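You operate a simulated robot arm through the tools that you are given. There is no shell and no other tool. Be economical: measure what you need, move in short steps, check, and stop when the job is done.

You are at the controls of a simulated robot arm. One attempt, no reset.

Task
Take the narrow towel from the metal-leg table top and leave it on the brown oak wobble disc.

Only the result counts: the job must be done as asked and must still hold three seconds after the hand-in. Knocking over, shifting, dropping, spilling or breaking anything else fails it. Flat cloth is picked up by pressing the open fingertips on it (5 to 10 N) and closing them slowly along it; thin cloth reads only 2 to 8 mm in the jaws.

Robot
A 6-joint arm with a two-finger parallel gripper, fixed in place. Base frame: the origin is at the foot of the arm, x ahead of it, y to its left, z up; the work surface is at about z = 0. Readings come in mm, rad, newtons and seconds.
With the tool pointing down near the work surface it reaches from about 160 to 420 mm from the base axis. Its first joint turns from -1.152 to 1.152 rad. Payload 1.57 kg.
The tool frame sits at the grasp point between the pads (the TCP): z along the fingers, y along the line on which they close. The tips reach 30 mm beyond it. Largest opening 80 mm; finger width 17, thickness 12; the body of the gripper, 40 by 82 mm, starts 80 mm behind the TCP.
Orientation is that of the tool frame in the base frame, as a unit quaternion [w, x, y, z]. With the fingers straight down and closing along the base's y, the tool's x points along the base's -x, its y along +y and its z along -z.

Tools
- The arm moves only by the tool send_rows. Its argument "moves" is one flat list of numbers, 7 for each row, row after row: the turn, a rotation vector about the tool's x, y, z in units of 90 degrees (1.0 is 90 degrees), then the shift along the tool's x, y, z in units of 500 mm (1.0 is 500 mm), then the finger opening in mm, from 0 to 80. In form: [rx, ry, rz, dx, dy, dz, gripper, rx, ry, rz, dx, dy, dz, gripper, ...]. A call has 1 to 10 rows; each row is the pose to reach, as a shift and turn from the pose commanded when the call began, along the tool's axes at that moment. A call with a number of a shift or a turn outside -1 to 1 is refused whole. Rows are played at 5 a second. More than 50 mm and 0.15 rad between two rows, or a gripper value outside its range, and nothing of the call is played. Where a pose cannot be reached the arm comes as near as it can. A force on the tool above 40 N (or 10 N above the force at the start of the call, whichever is more), or a blocked arm, ends the call early, and 0.2 s more pass. The fingers move at their own pace (about 153 mm/s each) and stop on an object; they squeeze with about 29 N. The grip force told is the motor's: it shows also when the fingers shut on nothing. Time passes only in rows, and 0.2 s behind the last, so rows that repeat a pose let the fingers close. It gives the time, the measured TCP pose, the force on the tool (base axes), the opening and the grip force at its end, in the units of the frame above (readings bear some noise).
- Cameras (640 x 400 px; columns grow to the right, rows downward): "scene" is fixed at [53.3, -329.6, 427.5]; the picture's right is [0.81, -0.58, 0.00], its down [-0.31, -0.43, -0.85] and it looks along [0.49, 0.69, -0.53] (base axes); focal length 312 px, centre (320, 200). "wrist" rides on the gripper at [-32, 0, -78] in the tool frame; the picture's right is [0.00, -1.00, 0.00], its down [0.97, 0.00, -0.24] and it looks along [0.24, 0.00, 0.97] (tool axes); focal length 218 px, centre (320, 200). There is no depth. A picture from a camera that has moved, and an enlarged one, comes with that camera's place and axes in the base frame and with its lens.
- grab_frame(camera): a new picture of that camera. The clock stands still meanwhile.
- inspect(camera, box): a new picture of the part [left, top, right, bottom] of that camera's present view, enlarged. The clock stands still meanwhile.
- finish_job(): hands the job in; it is judged then, once.

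Go step by step. Nothing tells you positions but the pictures and the camera data: compare them with the known pose of the tool, close in by small moves and look again before you grip or let go. The budget is 90 turns and 42 pictures, counting those below and the enlarged ones. Unless the task says otherwise, let go and move clear before handing in, and close with one line.

The tools are called as a command line: name --argument value ..., lists and objects as JSON in quotes. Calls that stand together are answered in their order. send_rows: Moves the arm, as the interface text tells. Its arguments: {"type":"object","properties":{"moves":{"type":"array","items":{"type":"number"}}},"required":["moves"]} The other tools are called the same way: grab_frame (camera) takes a picture; inspect (camera, box) takes an enlarged picture of a part of a camera's view; finish_job () hands the job in.

At the start:

```text
time: 0.0
ee_pos: [279.9, 0.5, 221.2]
tool_rot: [-0.001, -0.001, 1.0, 0.001]
force: [-0.5, 0.0, -0.4]
grip_width: 80.0
grip_force: 0.1
```

scene: 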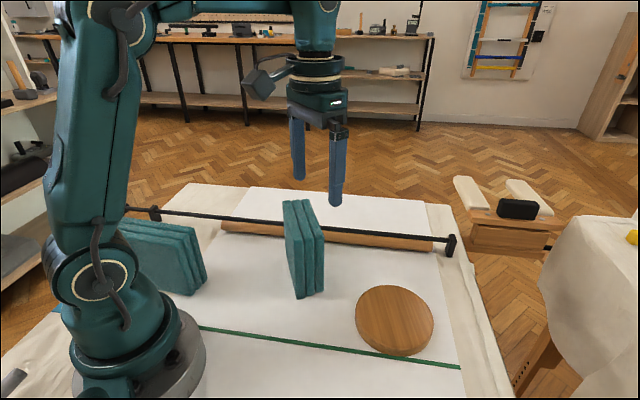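
wrist: 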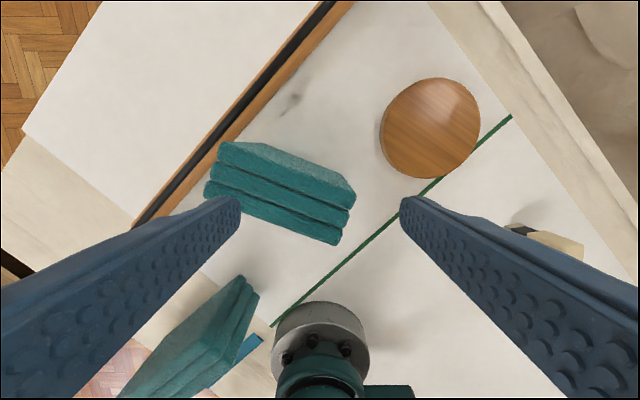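

I see two teal folded towels, one in the middle and one near the base, and the oak disc to the right. I'll look closer before deciding which towel is the narrow one.

inspect --camera "scene" --box '[100, 170, 480, 400]'

inspect --camera "wrist" --box '[100, 60, 600, 400]'

```text
1.68 times, centred on (290, 285) of scene
camera zoom: at [53.3, -329.6, 427.5], right [0.81, -0.58, 0.0], down [-0.31, -0.43, -0.85], along [0.49, 0.69, -0.53], focal length 526 px, centre (370, 57)
```

zoom: 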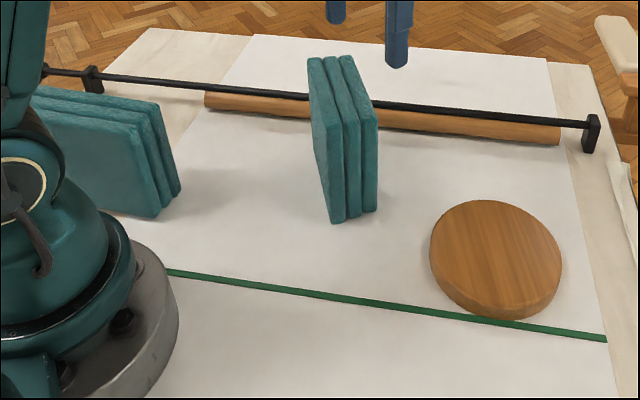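

```text
1.18 times, centred on (350, 230) of wrist
camera zoom: at [312.2, -0.9, 299.0], right [0.0, -1.0, 0.0], down [-0.97, 0.0, 0.24], along [-0.24, 0.0, -0.97], focal length 257 px, centre (285, 165)
```

zoom: 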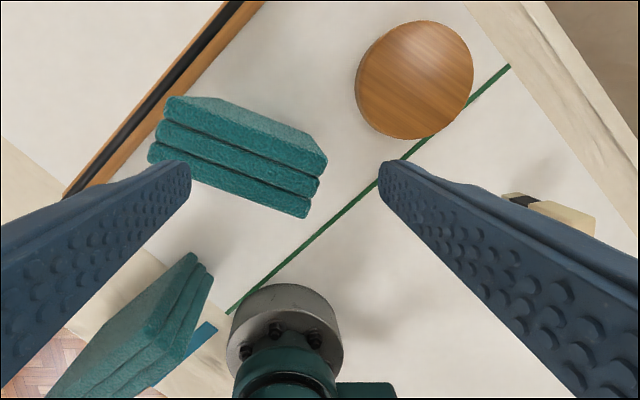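

The centre towel stands on edge, about 47 mm thick, 110 mm long and 130 mm tall, near (270, 30). The left one looks wider, so I'll move up and left for an overhead look to compare sizes.

send_rows --moves '[0, 0, 0, 0, 0, -0.06, 80, 0, 0, 0, 0.05, 0.06, -0.08, 80, 0, 0, 0, 0.1, 0.12, -0.08, 80, 0, 0, 0, 0.14, 0.18, -0.08, 80, 0, 0, 0, 0.16, 0.24, -0.08, 80, 0, 0, 0, 0.16, 0.24, -0.08, 80]'

grab_frame --camera "wrist"

grab_frame --camera "scene"

```text
time: 1.4
ee_pos: [198.1, 121.4, 261.1]
tool_rot: [0.001, 0.0, 1.0, -0.001]
force: [-0.6, 0.7, 0.1]
grip_width: 80.1
grip_force: 0.1
```

```text
37 pictures are left
camera wrist: at [231.6, 119.5, 339.0], right [0.0, -1.0, 0.0], down [-0.97, 0.0, 0.24], along [-0.24, 0.0, -0.97], focal length 218 px, centre (320, 200)
```

wrist: 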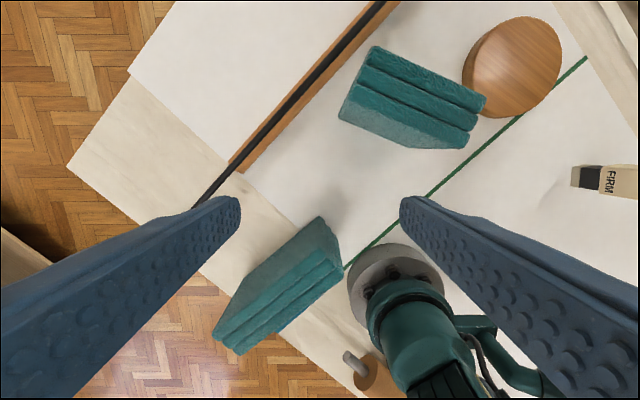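

```text
36 pictures are left
```

scene: 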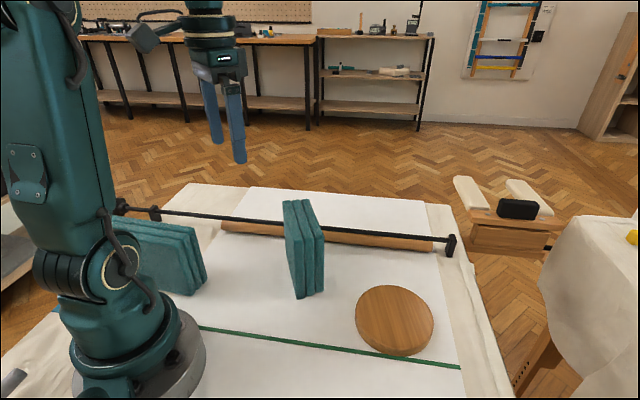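

The left towel is about 165 mm long and the centre one about 106 mm, so the centre one is the narrow towel. Its top centre is near (274, 30, 130), with the thickness running along about -20°. Now I'll look closely at the disc.

inspect --camera "scene" --box '[270, 190, 470, 370]'

inspect --camera "wrist" --box '[320, 0, 640, 200]'

```text
2.22 times, centred on (370, 280) of scene
camera zoom: at [53.3, -329.6, 427.5], right [0.81, -0.58, 0.0], down [-0.31, -0.43, -0.85], along [0.49, 0.69, -0.53], focal length 694 px, centre (209, 22)
```

zoom: 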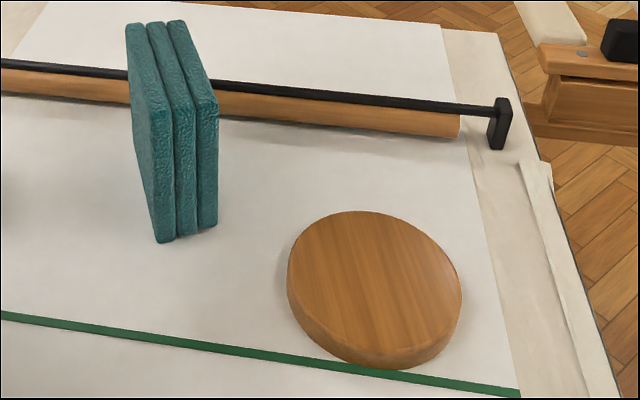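

```text
2.00 times, centred on (480, 100) of wrist
camera zoom: at [231.6, 119.5, 339.0], right [0.0, -1.0, 0.0], down [-0.97, 0.0, 0.24], along [-0.24, 0.0, -0.97], focal length 436 px, centre (0, 400)
```

zoom: 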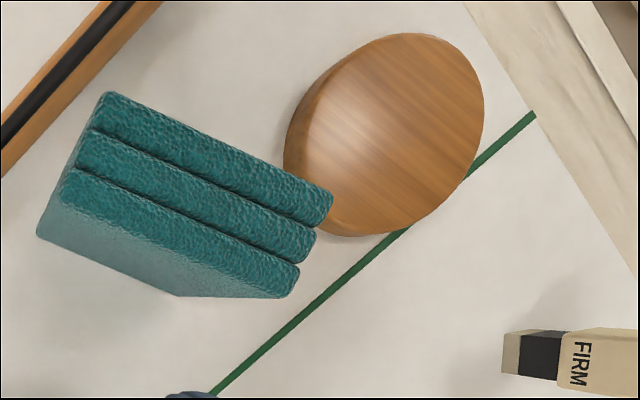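

The disc, near (325, -144), looks slightly tilted. I'll hover over it to measure its centre and tilt before picking up the towel.

send_rows --moves '[0, 0, 0, -0.02, -0.08, 0, 80, 0, 0, 0, -0.06, -0.16, 0, 80, 0, 0, 0, -0.1, -0.24, 0, 80, 0, 0, 0, -0.13, -0.32, 0, 80, 0, 0, 0, -0.16, -0.4, 0, 80, 0, 0, 0, -0.18, -0.48, 0, 80, 0, 0, 0, -0.18, -0.53, 0, 80, 0, 0, 0, -0.18, -0.53, 0, 80]'

grab_frame --camera "wrist"

```text
time: 3.2
ee_pos: [290.8, -145.5, 259.8]
tool_rot: [0.0, -0.001, 1.0, -0.001]
force: [-0.3, -0.3, -0.4]
grip_width: 80.2
grip_force: 0.0
```

```text
33 pictures are left
camera wrist: at [322.6, -146.1, 337.9], right [0.0, -1.0, 0.0], down [-0.97, 0.0, 0.24], along [-0.24, 0.0, -0.97], focal length 218 px, centre (320, 200)
```

wrist: 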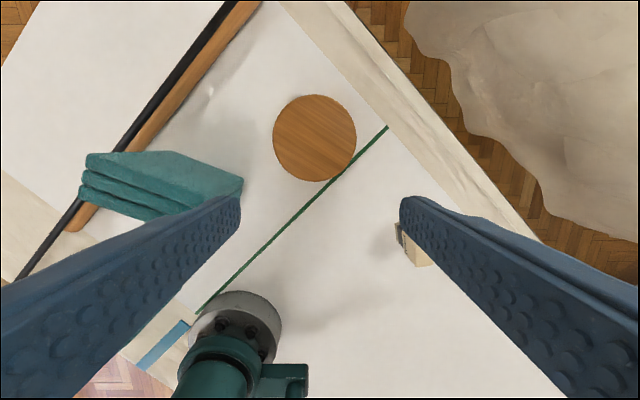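

The disc is level, centred near (334, -139), with its top at about z=20 and a diameter of about 115 mm. Now I'll move above the towel and turn so the jaws close across its thickness.

send_rows --moves '[0, 0, -0.08, 0.004, 0.04, 0, 80, 0, 0, -0.16, 0.008, 0.08, 0, 80, 0, 0, -0.24, 0.012, 0.12, 0, 80, 0, 0, -0.32, 0.016, 0.16, 0, 80, 0, 0, -0.4, 0.02, 0.2, 0, 80, 0, 0, -0.48, 0.024, 0.24, 0, 80, 0, 0, -0.56, 0.028, 0.28, 0, 80, 0, 0, -0.64, 0.03, 0.32, 0, 80, 0, 0, -0.72, 0.034, 0.351, 0, 80, 0, 0, -0.78, 0.034, 0.351, 0, 80]'

grab_frame --camera "wrist"

```text
time: 5.4
ee_pos: [273.5, 32.3, 260.5]
tool_rot: [0.0, -0.576, 0.817, 0.0]
force: [-0.3, 0.0, -0.1]
grip_width: 79.9
grip_force: 0.1
```

```text
32 pictures are left
camera wrist: at [283.6, 60.7, 338.7], right [0.94, -0.34, 0.0], down [-0.33, -0.91, 0.24], along [-0.08, -0.23, -0.97], focal length 218 px, centre (320, 200)
```

wrist: 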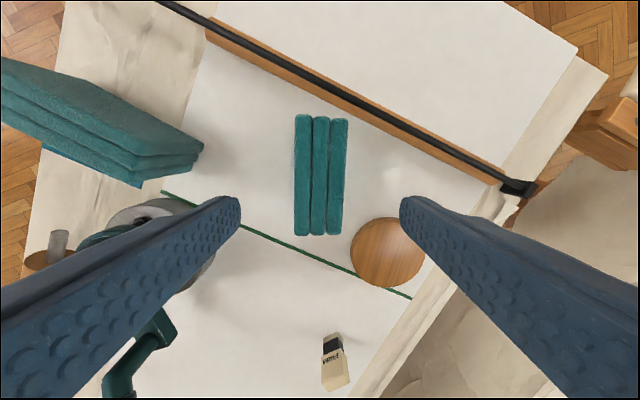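

The jaws are centred over the towel, with about 16 mm of clearance each side. I'll shift 5 mm along it and descend to TCP z of about 95 with the jaws open.

send_rows --moves '[0, 0, 0, -0.01, 0, 0.06, 80, 0, 0, 0, -0.01, 0, 0.12, 80, 0, 0, 0, -0.01, 0, 0.17, 80, 0, 0, 0, -0.01, 0, 0.21, 80, 0, 0, 0, -0.01, 0, 0.24, 80, 0, 0, 0, -0.01, 0, 0.24, 80]'

grab_frame --camera "wrist"

inspect --camera "scene" --box '[200, 100, 440, 330]'

```text
time: 6.8
ee_pos: [274.4, 35.1, 139.8]
tool_rot: [0.0, -0.576, 0.818, -0.001]
force: [-0.1, 0.6, -0.2]
grip_width: 79.9
grip_force: 0.0
```

```text
31 pictures are left
camera wrist: at [285.8, 63.7, 217.9], right [0.94, -0.34, 0.0], down [-0.33, -0.91, 0.24], along [-0.08, -0.23, -0.97], focal length 218 px, centre (320, 200)
```

wrist: 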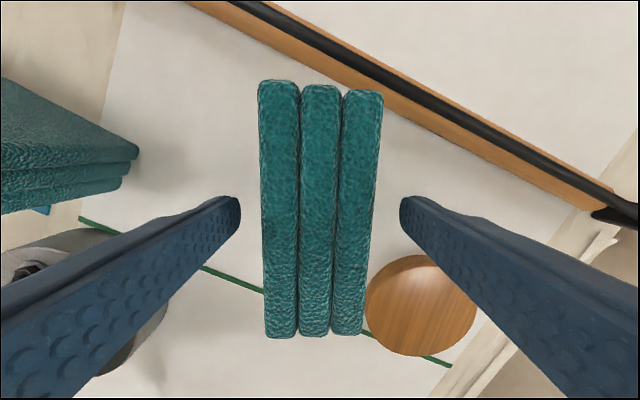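

```text
1.74 times, centred on (320, 215) of scene
camera zoom: at [53.3, -329.6, 427.5], right [0.81, -0.58, 0.0], down [-0.31, -0.43, -0.85], along [0.49, 0.69, -0.53], focal length 543 px, centre (320, 174)
```

zoom: 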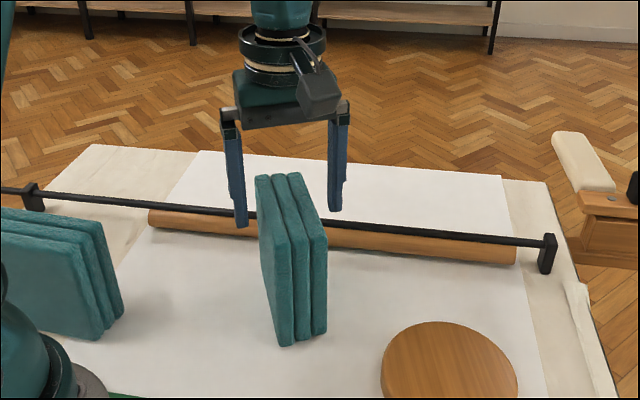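

The jaws straddle the towel and are centred along its length. I'll go down another 42 mm and close.

send_rows --moves '[0, 0, 0, 0, 0, 0.04, 80, 0, 0, 0, 0, 0, 0.084, 80, 0, 0, 0, 0, 0, 0.084, 80, 0, 0, 0, 0, 0, 0.084, 60, 0, 0, 0, 0, 0, 0.084, 50, 0, 0, 0, 0, 0, 0.084, 44, 0, 0, 0, 0, 0, 0.084, 38, 0, 0, 0, 0, 0, 0.084, 30]'

grab_frame --camera "wrist"

```text
time: 8.6
ee_pos: [273.5, 36.9, 96.5]
tool_rot: [-0.001, -0.576, 0.818, 0.0]
force: [-0.1, 0.1, 0.0]
grip_width: 50.1
grip_force: 28.9
```

```text
29 pictures are left
camera wrist: at [285.2, 64.4, 176.0], right [0.94, -0.34, 0.0], down [-0.33, -0.91, 0.24], along [-0.08, -0.23, -0.97], focal length 218 px, centre (320, 200)
```

wrist: 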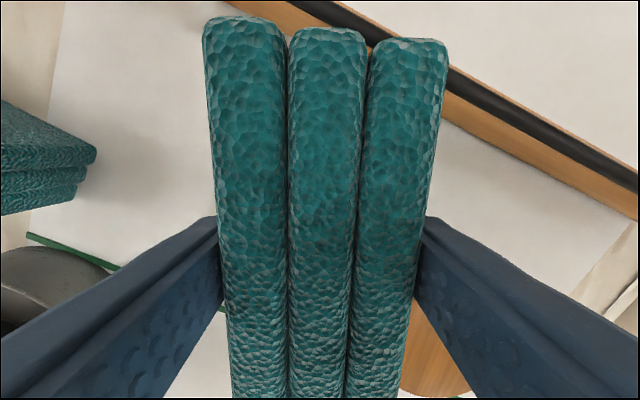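

It is gripped at 50 mm and behaves as a solid block. I'll lift it slowly and check.

send_rows --moves '[0, 0, 0, 0, 0, -0.02, 30, 0, 0, 0, 0, 0, -0.05, 30, 0, 0, 0, 0, 0, -0.09, 30, 0, 0, 0, 0, 0, -0.13, 30, 0, 0, 0, 0, 0, -0.15, 30, 0, 0, 0, 0, 0, -0.15, 30]'

grab_frame --camera "scene"

```text
time: 10.0
ee_pos: [274.4, 35.8, 173.6]
tool_rot: [0.0, -0.575, 0.818, 0.0]
force: [-0.6, -1.0, -2.7]
grip_width: 49.3
grip_force: 28.6
```

```text
28 pictures are left
```

scene: 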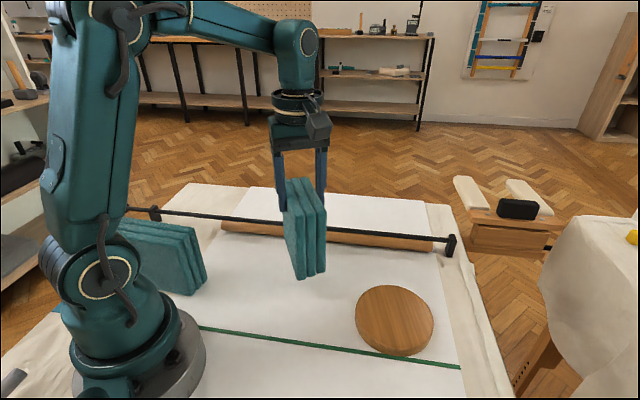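

The towel is lifted cleanly, with its bottom at about z=77. I'll carry it at this height over the disc at (334, -139).

send_rows --moves '[0, 0, 0, 0.03, -0.024, 0, 30, 0, 0, 0, 0.075, -0.06, 0, 30, 0, 0, 0, 0.12, -0.096, 0, 30, 0, 0, 0, 0.165, -0.132, 0, 30, 0, 0, 0, 0.21, -0.168, 0, 30, 0, 0, 0, 0.25, -0.2, 0, 30, 0, 0, 0, 0.275, -0.22, 0, 30, 0, 0, 0, 0.289, -0.231, 0, 30, 0, 0, 0, 0.289, -0.231, 0, 30]'

inspect --camera "scene" --box '[290, 130, 530, 370]'

grab_frame --camera "wrist"

```text
time: 12.0
ee_pos: [334.4, -139.4, 173.5]
tool_rot: [0.0, -0.576, 0.818, 0.0]
force: [0.4, 0.6, -2.4]
grip_width: 49.4
grip_force: 28.8
```

```text
1.67 times, centred on (410, 250) of scene
camera zoom: at [53.4, -329.6, 427.5], right [0.81, -0.58, 0.0], down [-0.31, -0.43, -0.85], along [0.49, 0.69, -0.53], focal length 520 px, centre (170, 117)
```

zoom: 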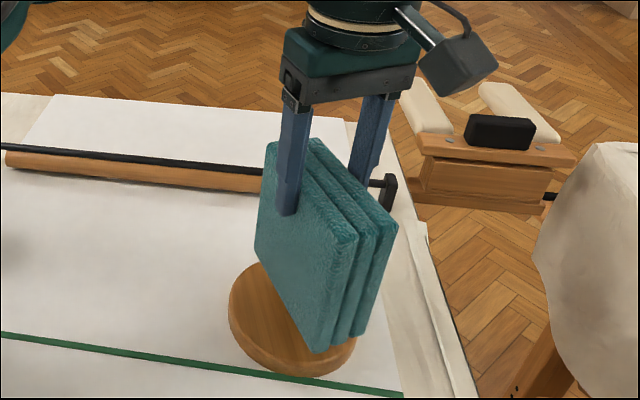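

```text
26 pictures are left
camera wrist: at [345.2, -111.2, 252.1], right [0.94, -0.34, 0.0], down [-0.33, -0.91, 0.24], along [-0.08, -0.23, -0.97], focal length 218 px, centre (320, 200)
```

wrist: 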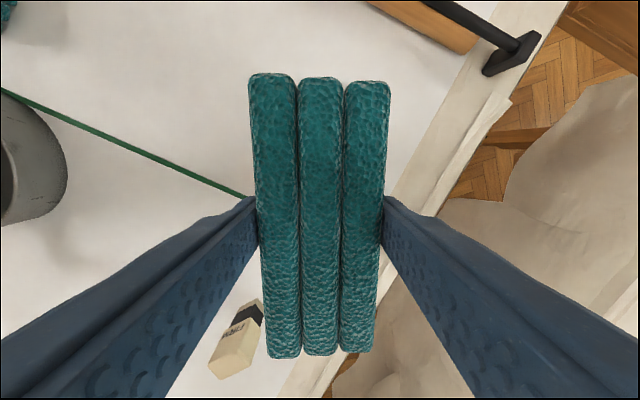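

The towel seems to have slipped some 30–40 mm down in the jaws, leaving its bottom near z=40–50. It is still upright and centred over the disc, so I'll lower it gently and watch the force.

send_rows --moves '[0, 0, 0, 0, 0, 0.01, 30, 0, 0, 0, 0, 0, 0.02, 30, 0, 0, 0, 0, 0, 0.025, 30]'

inspect --camera "scene" --box '[330, 190, 490, 370]'

grab_frame --camera "wrist"

```text
time: 12.8
ee_pos: [334.6, -138.9, 162.6]
tool_rot: [0.0, -0.576, 0.818, 0.0]
force: [0.1, -0.7, -2.4]
grip_width: 49.4
grip_force: 28.8
```

```text
2.22 times, centred on (410, 280) of scene
camera zoom: at [53.4, -329.6, 427.5], right [0.81, -0.58, 0.0], down [-0.31, -0.43, -0.85], along [0.49, 0.69, -0.53], focal length 694 px, centre (120, 22)
```

zoom: 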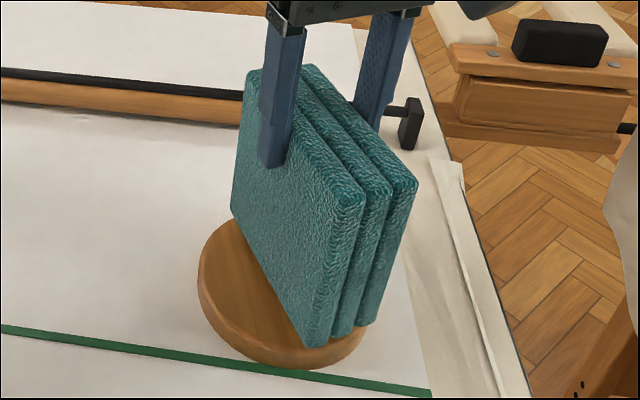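

```text
24 pictures are left
camera wrist: at [345.6, -110.2, 240.4], right [0.94, -0.34, 0.0], down [-0.33, -0.91, 0.24], along [-0.08, -0.23, -0.97], focal length 218 px, centre (320, 200)
```

wrist: 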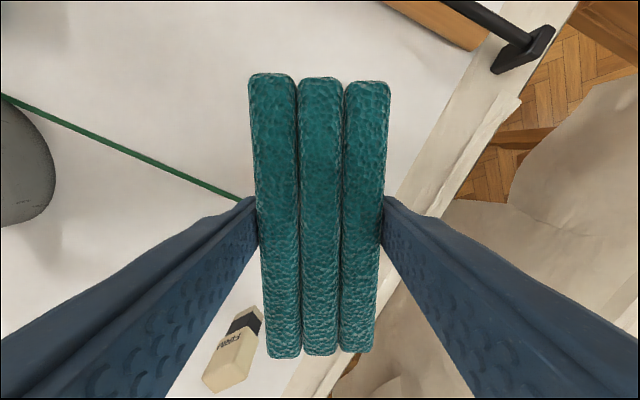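

It is holding now with no further slip, and the bottom is about 15 mm above the disc. I'll continue down in small steps.

send_rows --moves '[0, 0, 0, 0, 0, 0.006, 30, 0, 0, 0, 0, 0, 0.012, 30, 0, 0, 0, 0, 0, 0.018, 30]'

send_rows --moves '[0, 0, 0, 0, 0, 0.004, 30, 0, 0, 0, 0, 0, 0.008, 30]'

```text
time: 13.6
ee_pos: [334.6, -139.0, 152.8]
tool_rot: [-0.001, -0.576, 0.818, 0.0]
force: [0.5, -0.4, -1.6]
grip_width: 49.6
grip_force: 29.0
```

```text
time: 14.2
ee_pos: [334.0, -139.7, 150.2]
tool_rot: [0.001, -0.575, 0.818, -0.002]
force: [-4.7, 4.5, 26.1]
grip_width: 49.8
grip_force: 29.1
```

Contact at 26 N. I'll ease back up about 1.5 mm to relieve it and look.

send_rows --moves '[0, 0, 0, 0, 0, -0.003, 30, 0, 0, 0, 0, 0, -0.003, 30]'

inspect --camera "scene" --box '[330, 190, 490, 370]'

```text
time: 14.8
ee_pos: [334.3, -139.9, 149.3]
tool_rot: [0.001, -0.576, 0.817, 0.0]
force: [-3.4, 4.1, 24.3]
grip_width: 49.7
grip_force: 28.7
```

```text
2.22 times, centred on (410, 280) of scene
camera zoom: at [53.3, -329.5, 427.5], right [0.81, -0.58, 0.0], down [-0.31, -0.43, -0.85], along [0.49, 0.69, -0.53], focal length 694 px, centre (120, 22)
```

zoom: 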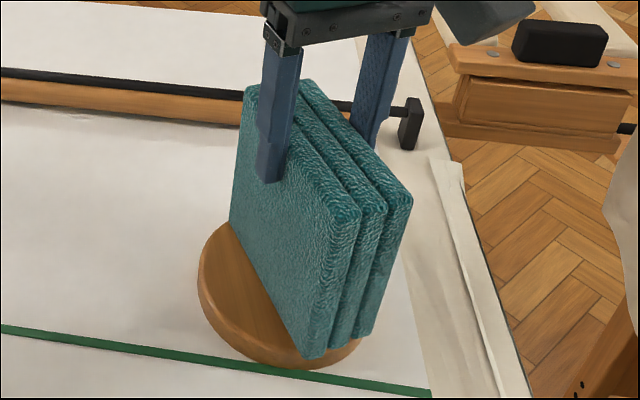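

The towel is upright and resting on the disc. I'll relieve more of the down-force, then open slowly.

send_rows --moves '[0, 0, 0, 0, 0, -0.004, 30, 0, 0, 0, 0, 0, -0.004, 30]'

```text
time: 15.4
ee_pos: [335.6, -139.5, 149.5]
tool_rot: [-0.001, -0.576, 0.817, 0.001]
force: [0.4, -0.9, -1.1]
grip_width: 49.7
grip_force: 29.5
```

The force is now close to zero, with the towel's weight partly carried by the disc. I'll open in small steps.

send_rows --moves '[0, 0, 0, 0, 0, 0, 46, 0, 0, 0, 0, 0, 0, 50, 0, 0, 0, 0, 0, 0, 53, 0, 0, 0, 0, 0, 0, 57, 0, 0, 0, 0, 0, 0, 62, 0, 0, 0, 0, 0, 0, 62]'

inspect --camera "scene" --box '[330, 190, 490, 370]'

grab_frame --camera "wrist"

```text
time: 16.8
ee_pos: [335.1, -139.3, 151.6]
tool_rot: [0.0, -0.576, 0.818, 0.0]
force: [-0.5, 0.6, 0.3]
grip_width: 62.0
grip_force: 0.1
```

```text
2.22 times, centred on (410, 280) of scene
camera zoom: at [53.3, -329.6, 427.5], right [0.81, -0.58, 0.0], down [-0.31, -0.43, -0.85], along [0.49, 0.69, -0.53], focal length 694 px, centre (120, 22)
```

zoom: 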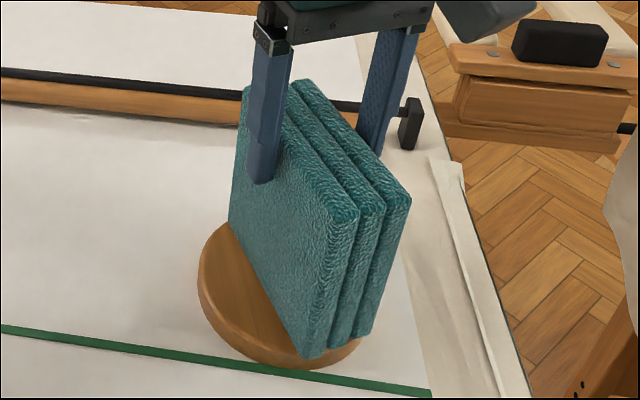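

```text
21 pictures are left
camera wrist: at [345.7, -110.2, 229.1], right [0.94, -0.34, 0.0], down [-0.33, -0.91, 0.24], along [-0.08, -0.23, -0.97], focal length 218 px, centre (320, 200)
```

wrist: 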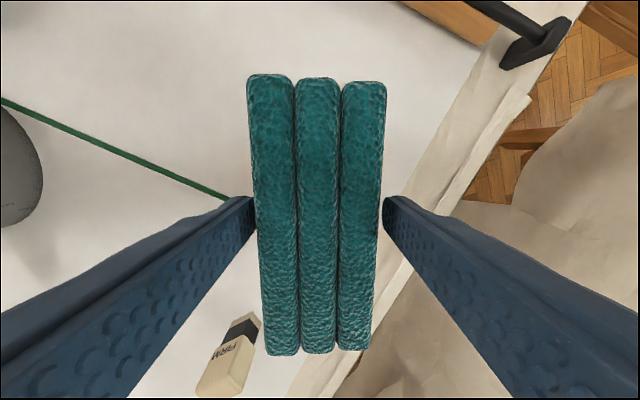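

The towel stands freely and stays upright. I'll open fully and rise straight up.

send_rows --moves '[0, 0, 0, 0, 0, 0, 72, 0, 0, 0, 0, 0, 0, 80, 0, 0, 0, 0, 0, -0.02, 80, 0, 0, 0, 0, 0, -0.06, 80, 0, 0, 0, 0, 0, -0.12, 80, 0, 0, 0, 0, 0, -0.18, 80, 0, 0, 0, 0, 0, -0.22, 80, 0, 0, 0, 0, 0, -0.22, 80, 0, 0, 0, 0, 0, -0.22, 80, 0, 0, 0, 0, 0, -0.22, 80]'

grab_frame --camera "scene"

grab_frame --camera "wrist"

```text
time: 19.0
ee_pos: [311.5, -133.7, 245.3]
tool_rot: [0.0, -0.576, 0.818, 0.0]
force: [-0.8, -0.4, -0.1]
grip_width: 80.1
grip_force: 0.1
out of reach, approached as far as the arm can: row 6, 7, 8, 9, 10
```

```text
20 pictures are left
```

scene: 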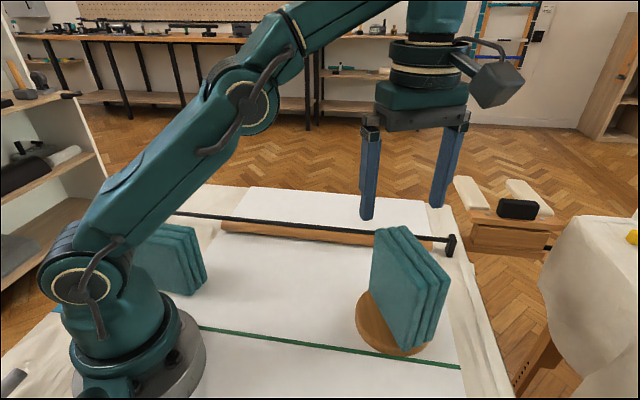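

```text
19 pictures are left
camera wrist: at [322.3, -104.3, 323.3], right [0.94, -0.34, 0.0], down [-0.33, -0.91, 0.24], along [-0.08, -0.23, -0.97], focal length 218 px, centre (320, 200)
```

wrist: 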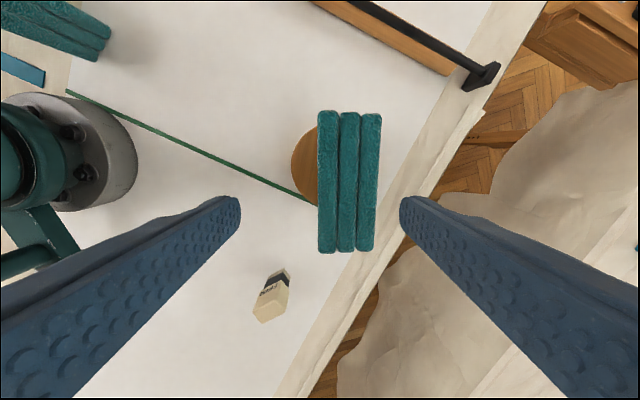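

The towel stands upright and steady on the disc, the arm is clear and nothing else has moved. I'm handing in now.

finish_job

```text
The job is handed in.
```

The narrow towel is standing on the brown oak wobble disc, about 6 mm off centre; it slipped in the jaws on the way but was set down upright, and the job is handed in.
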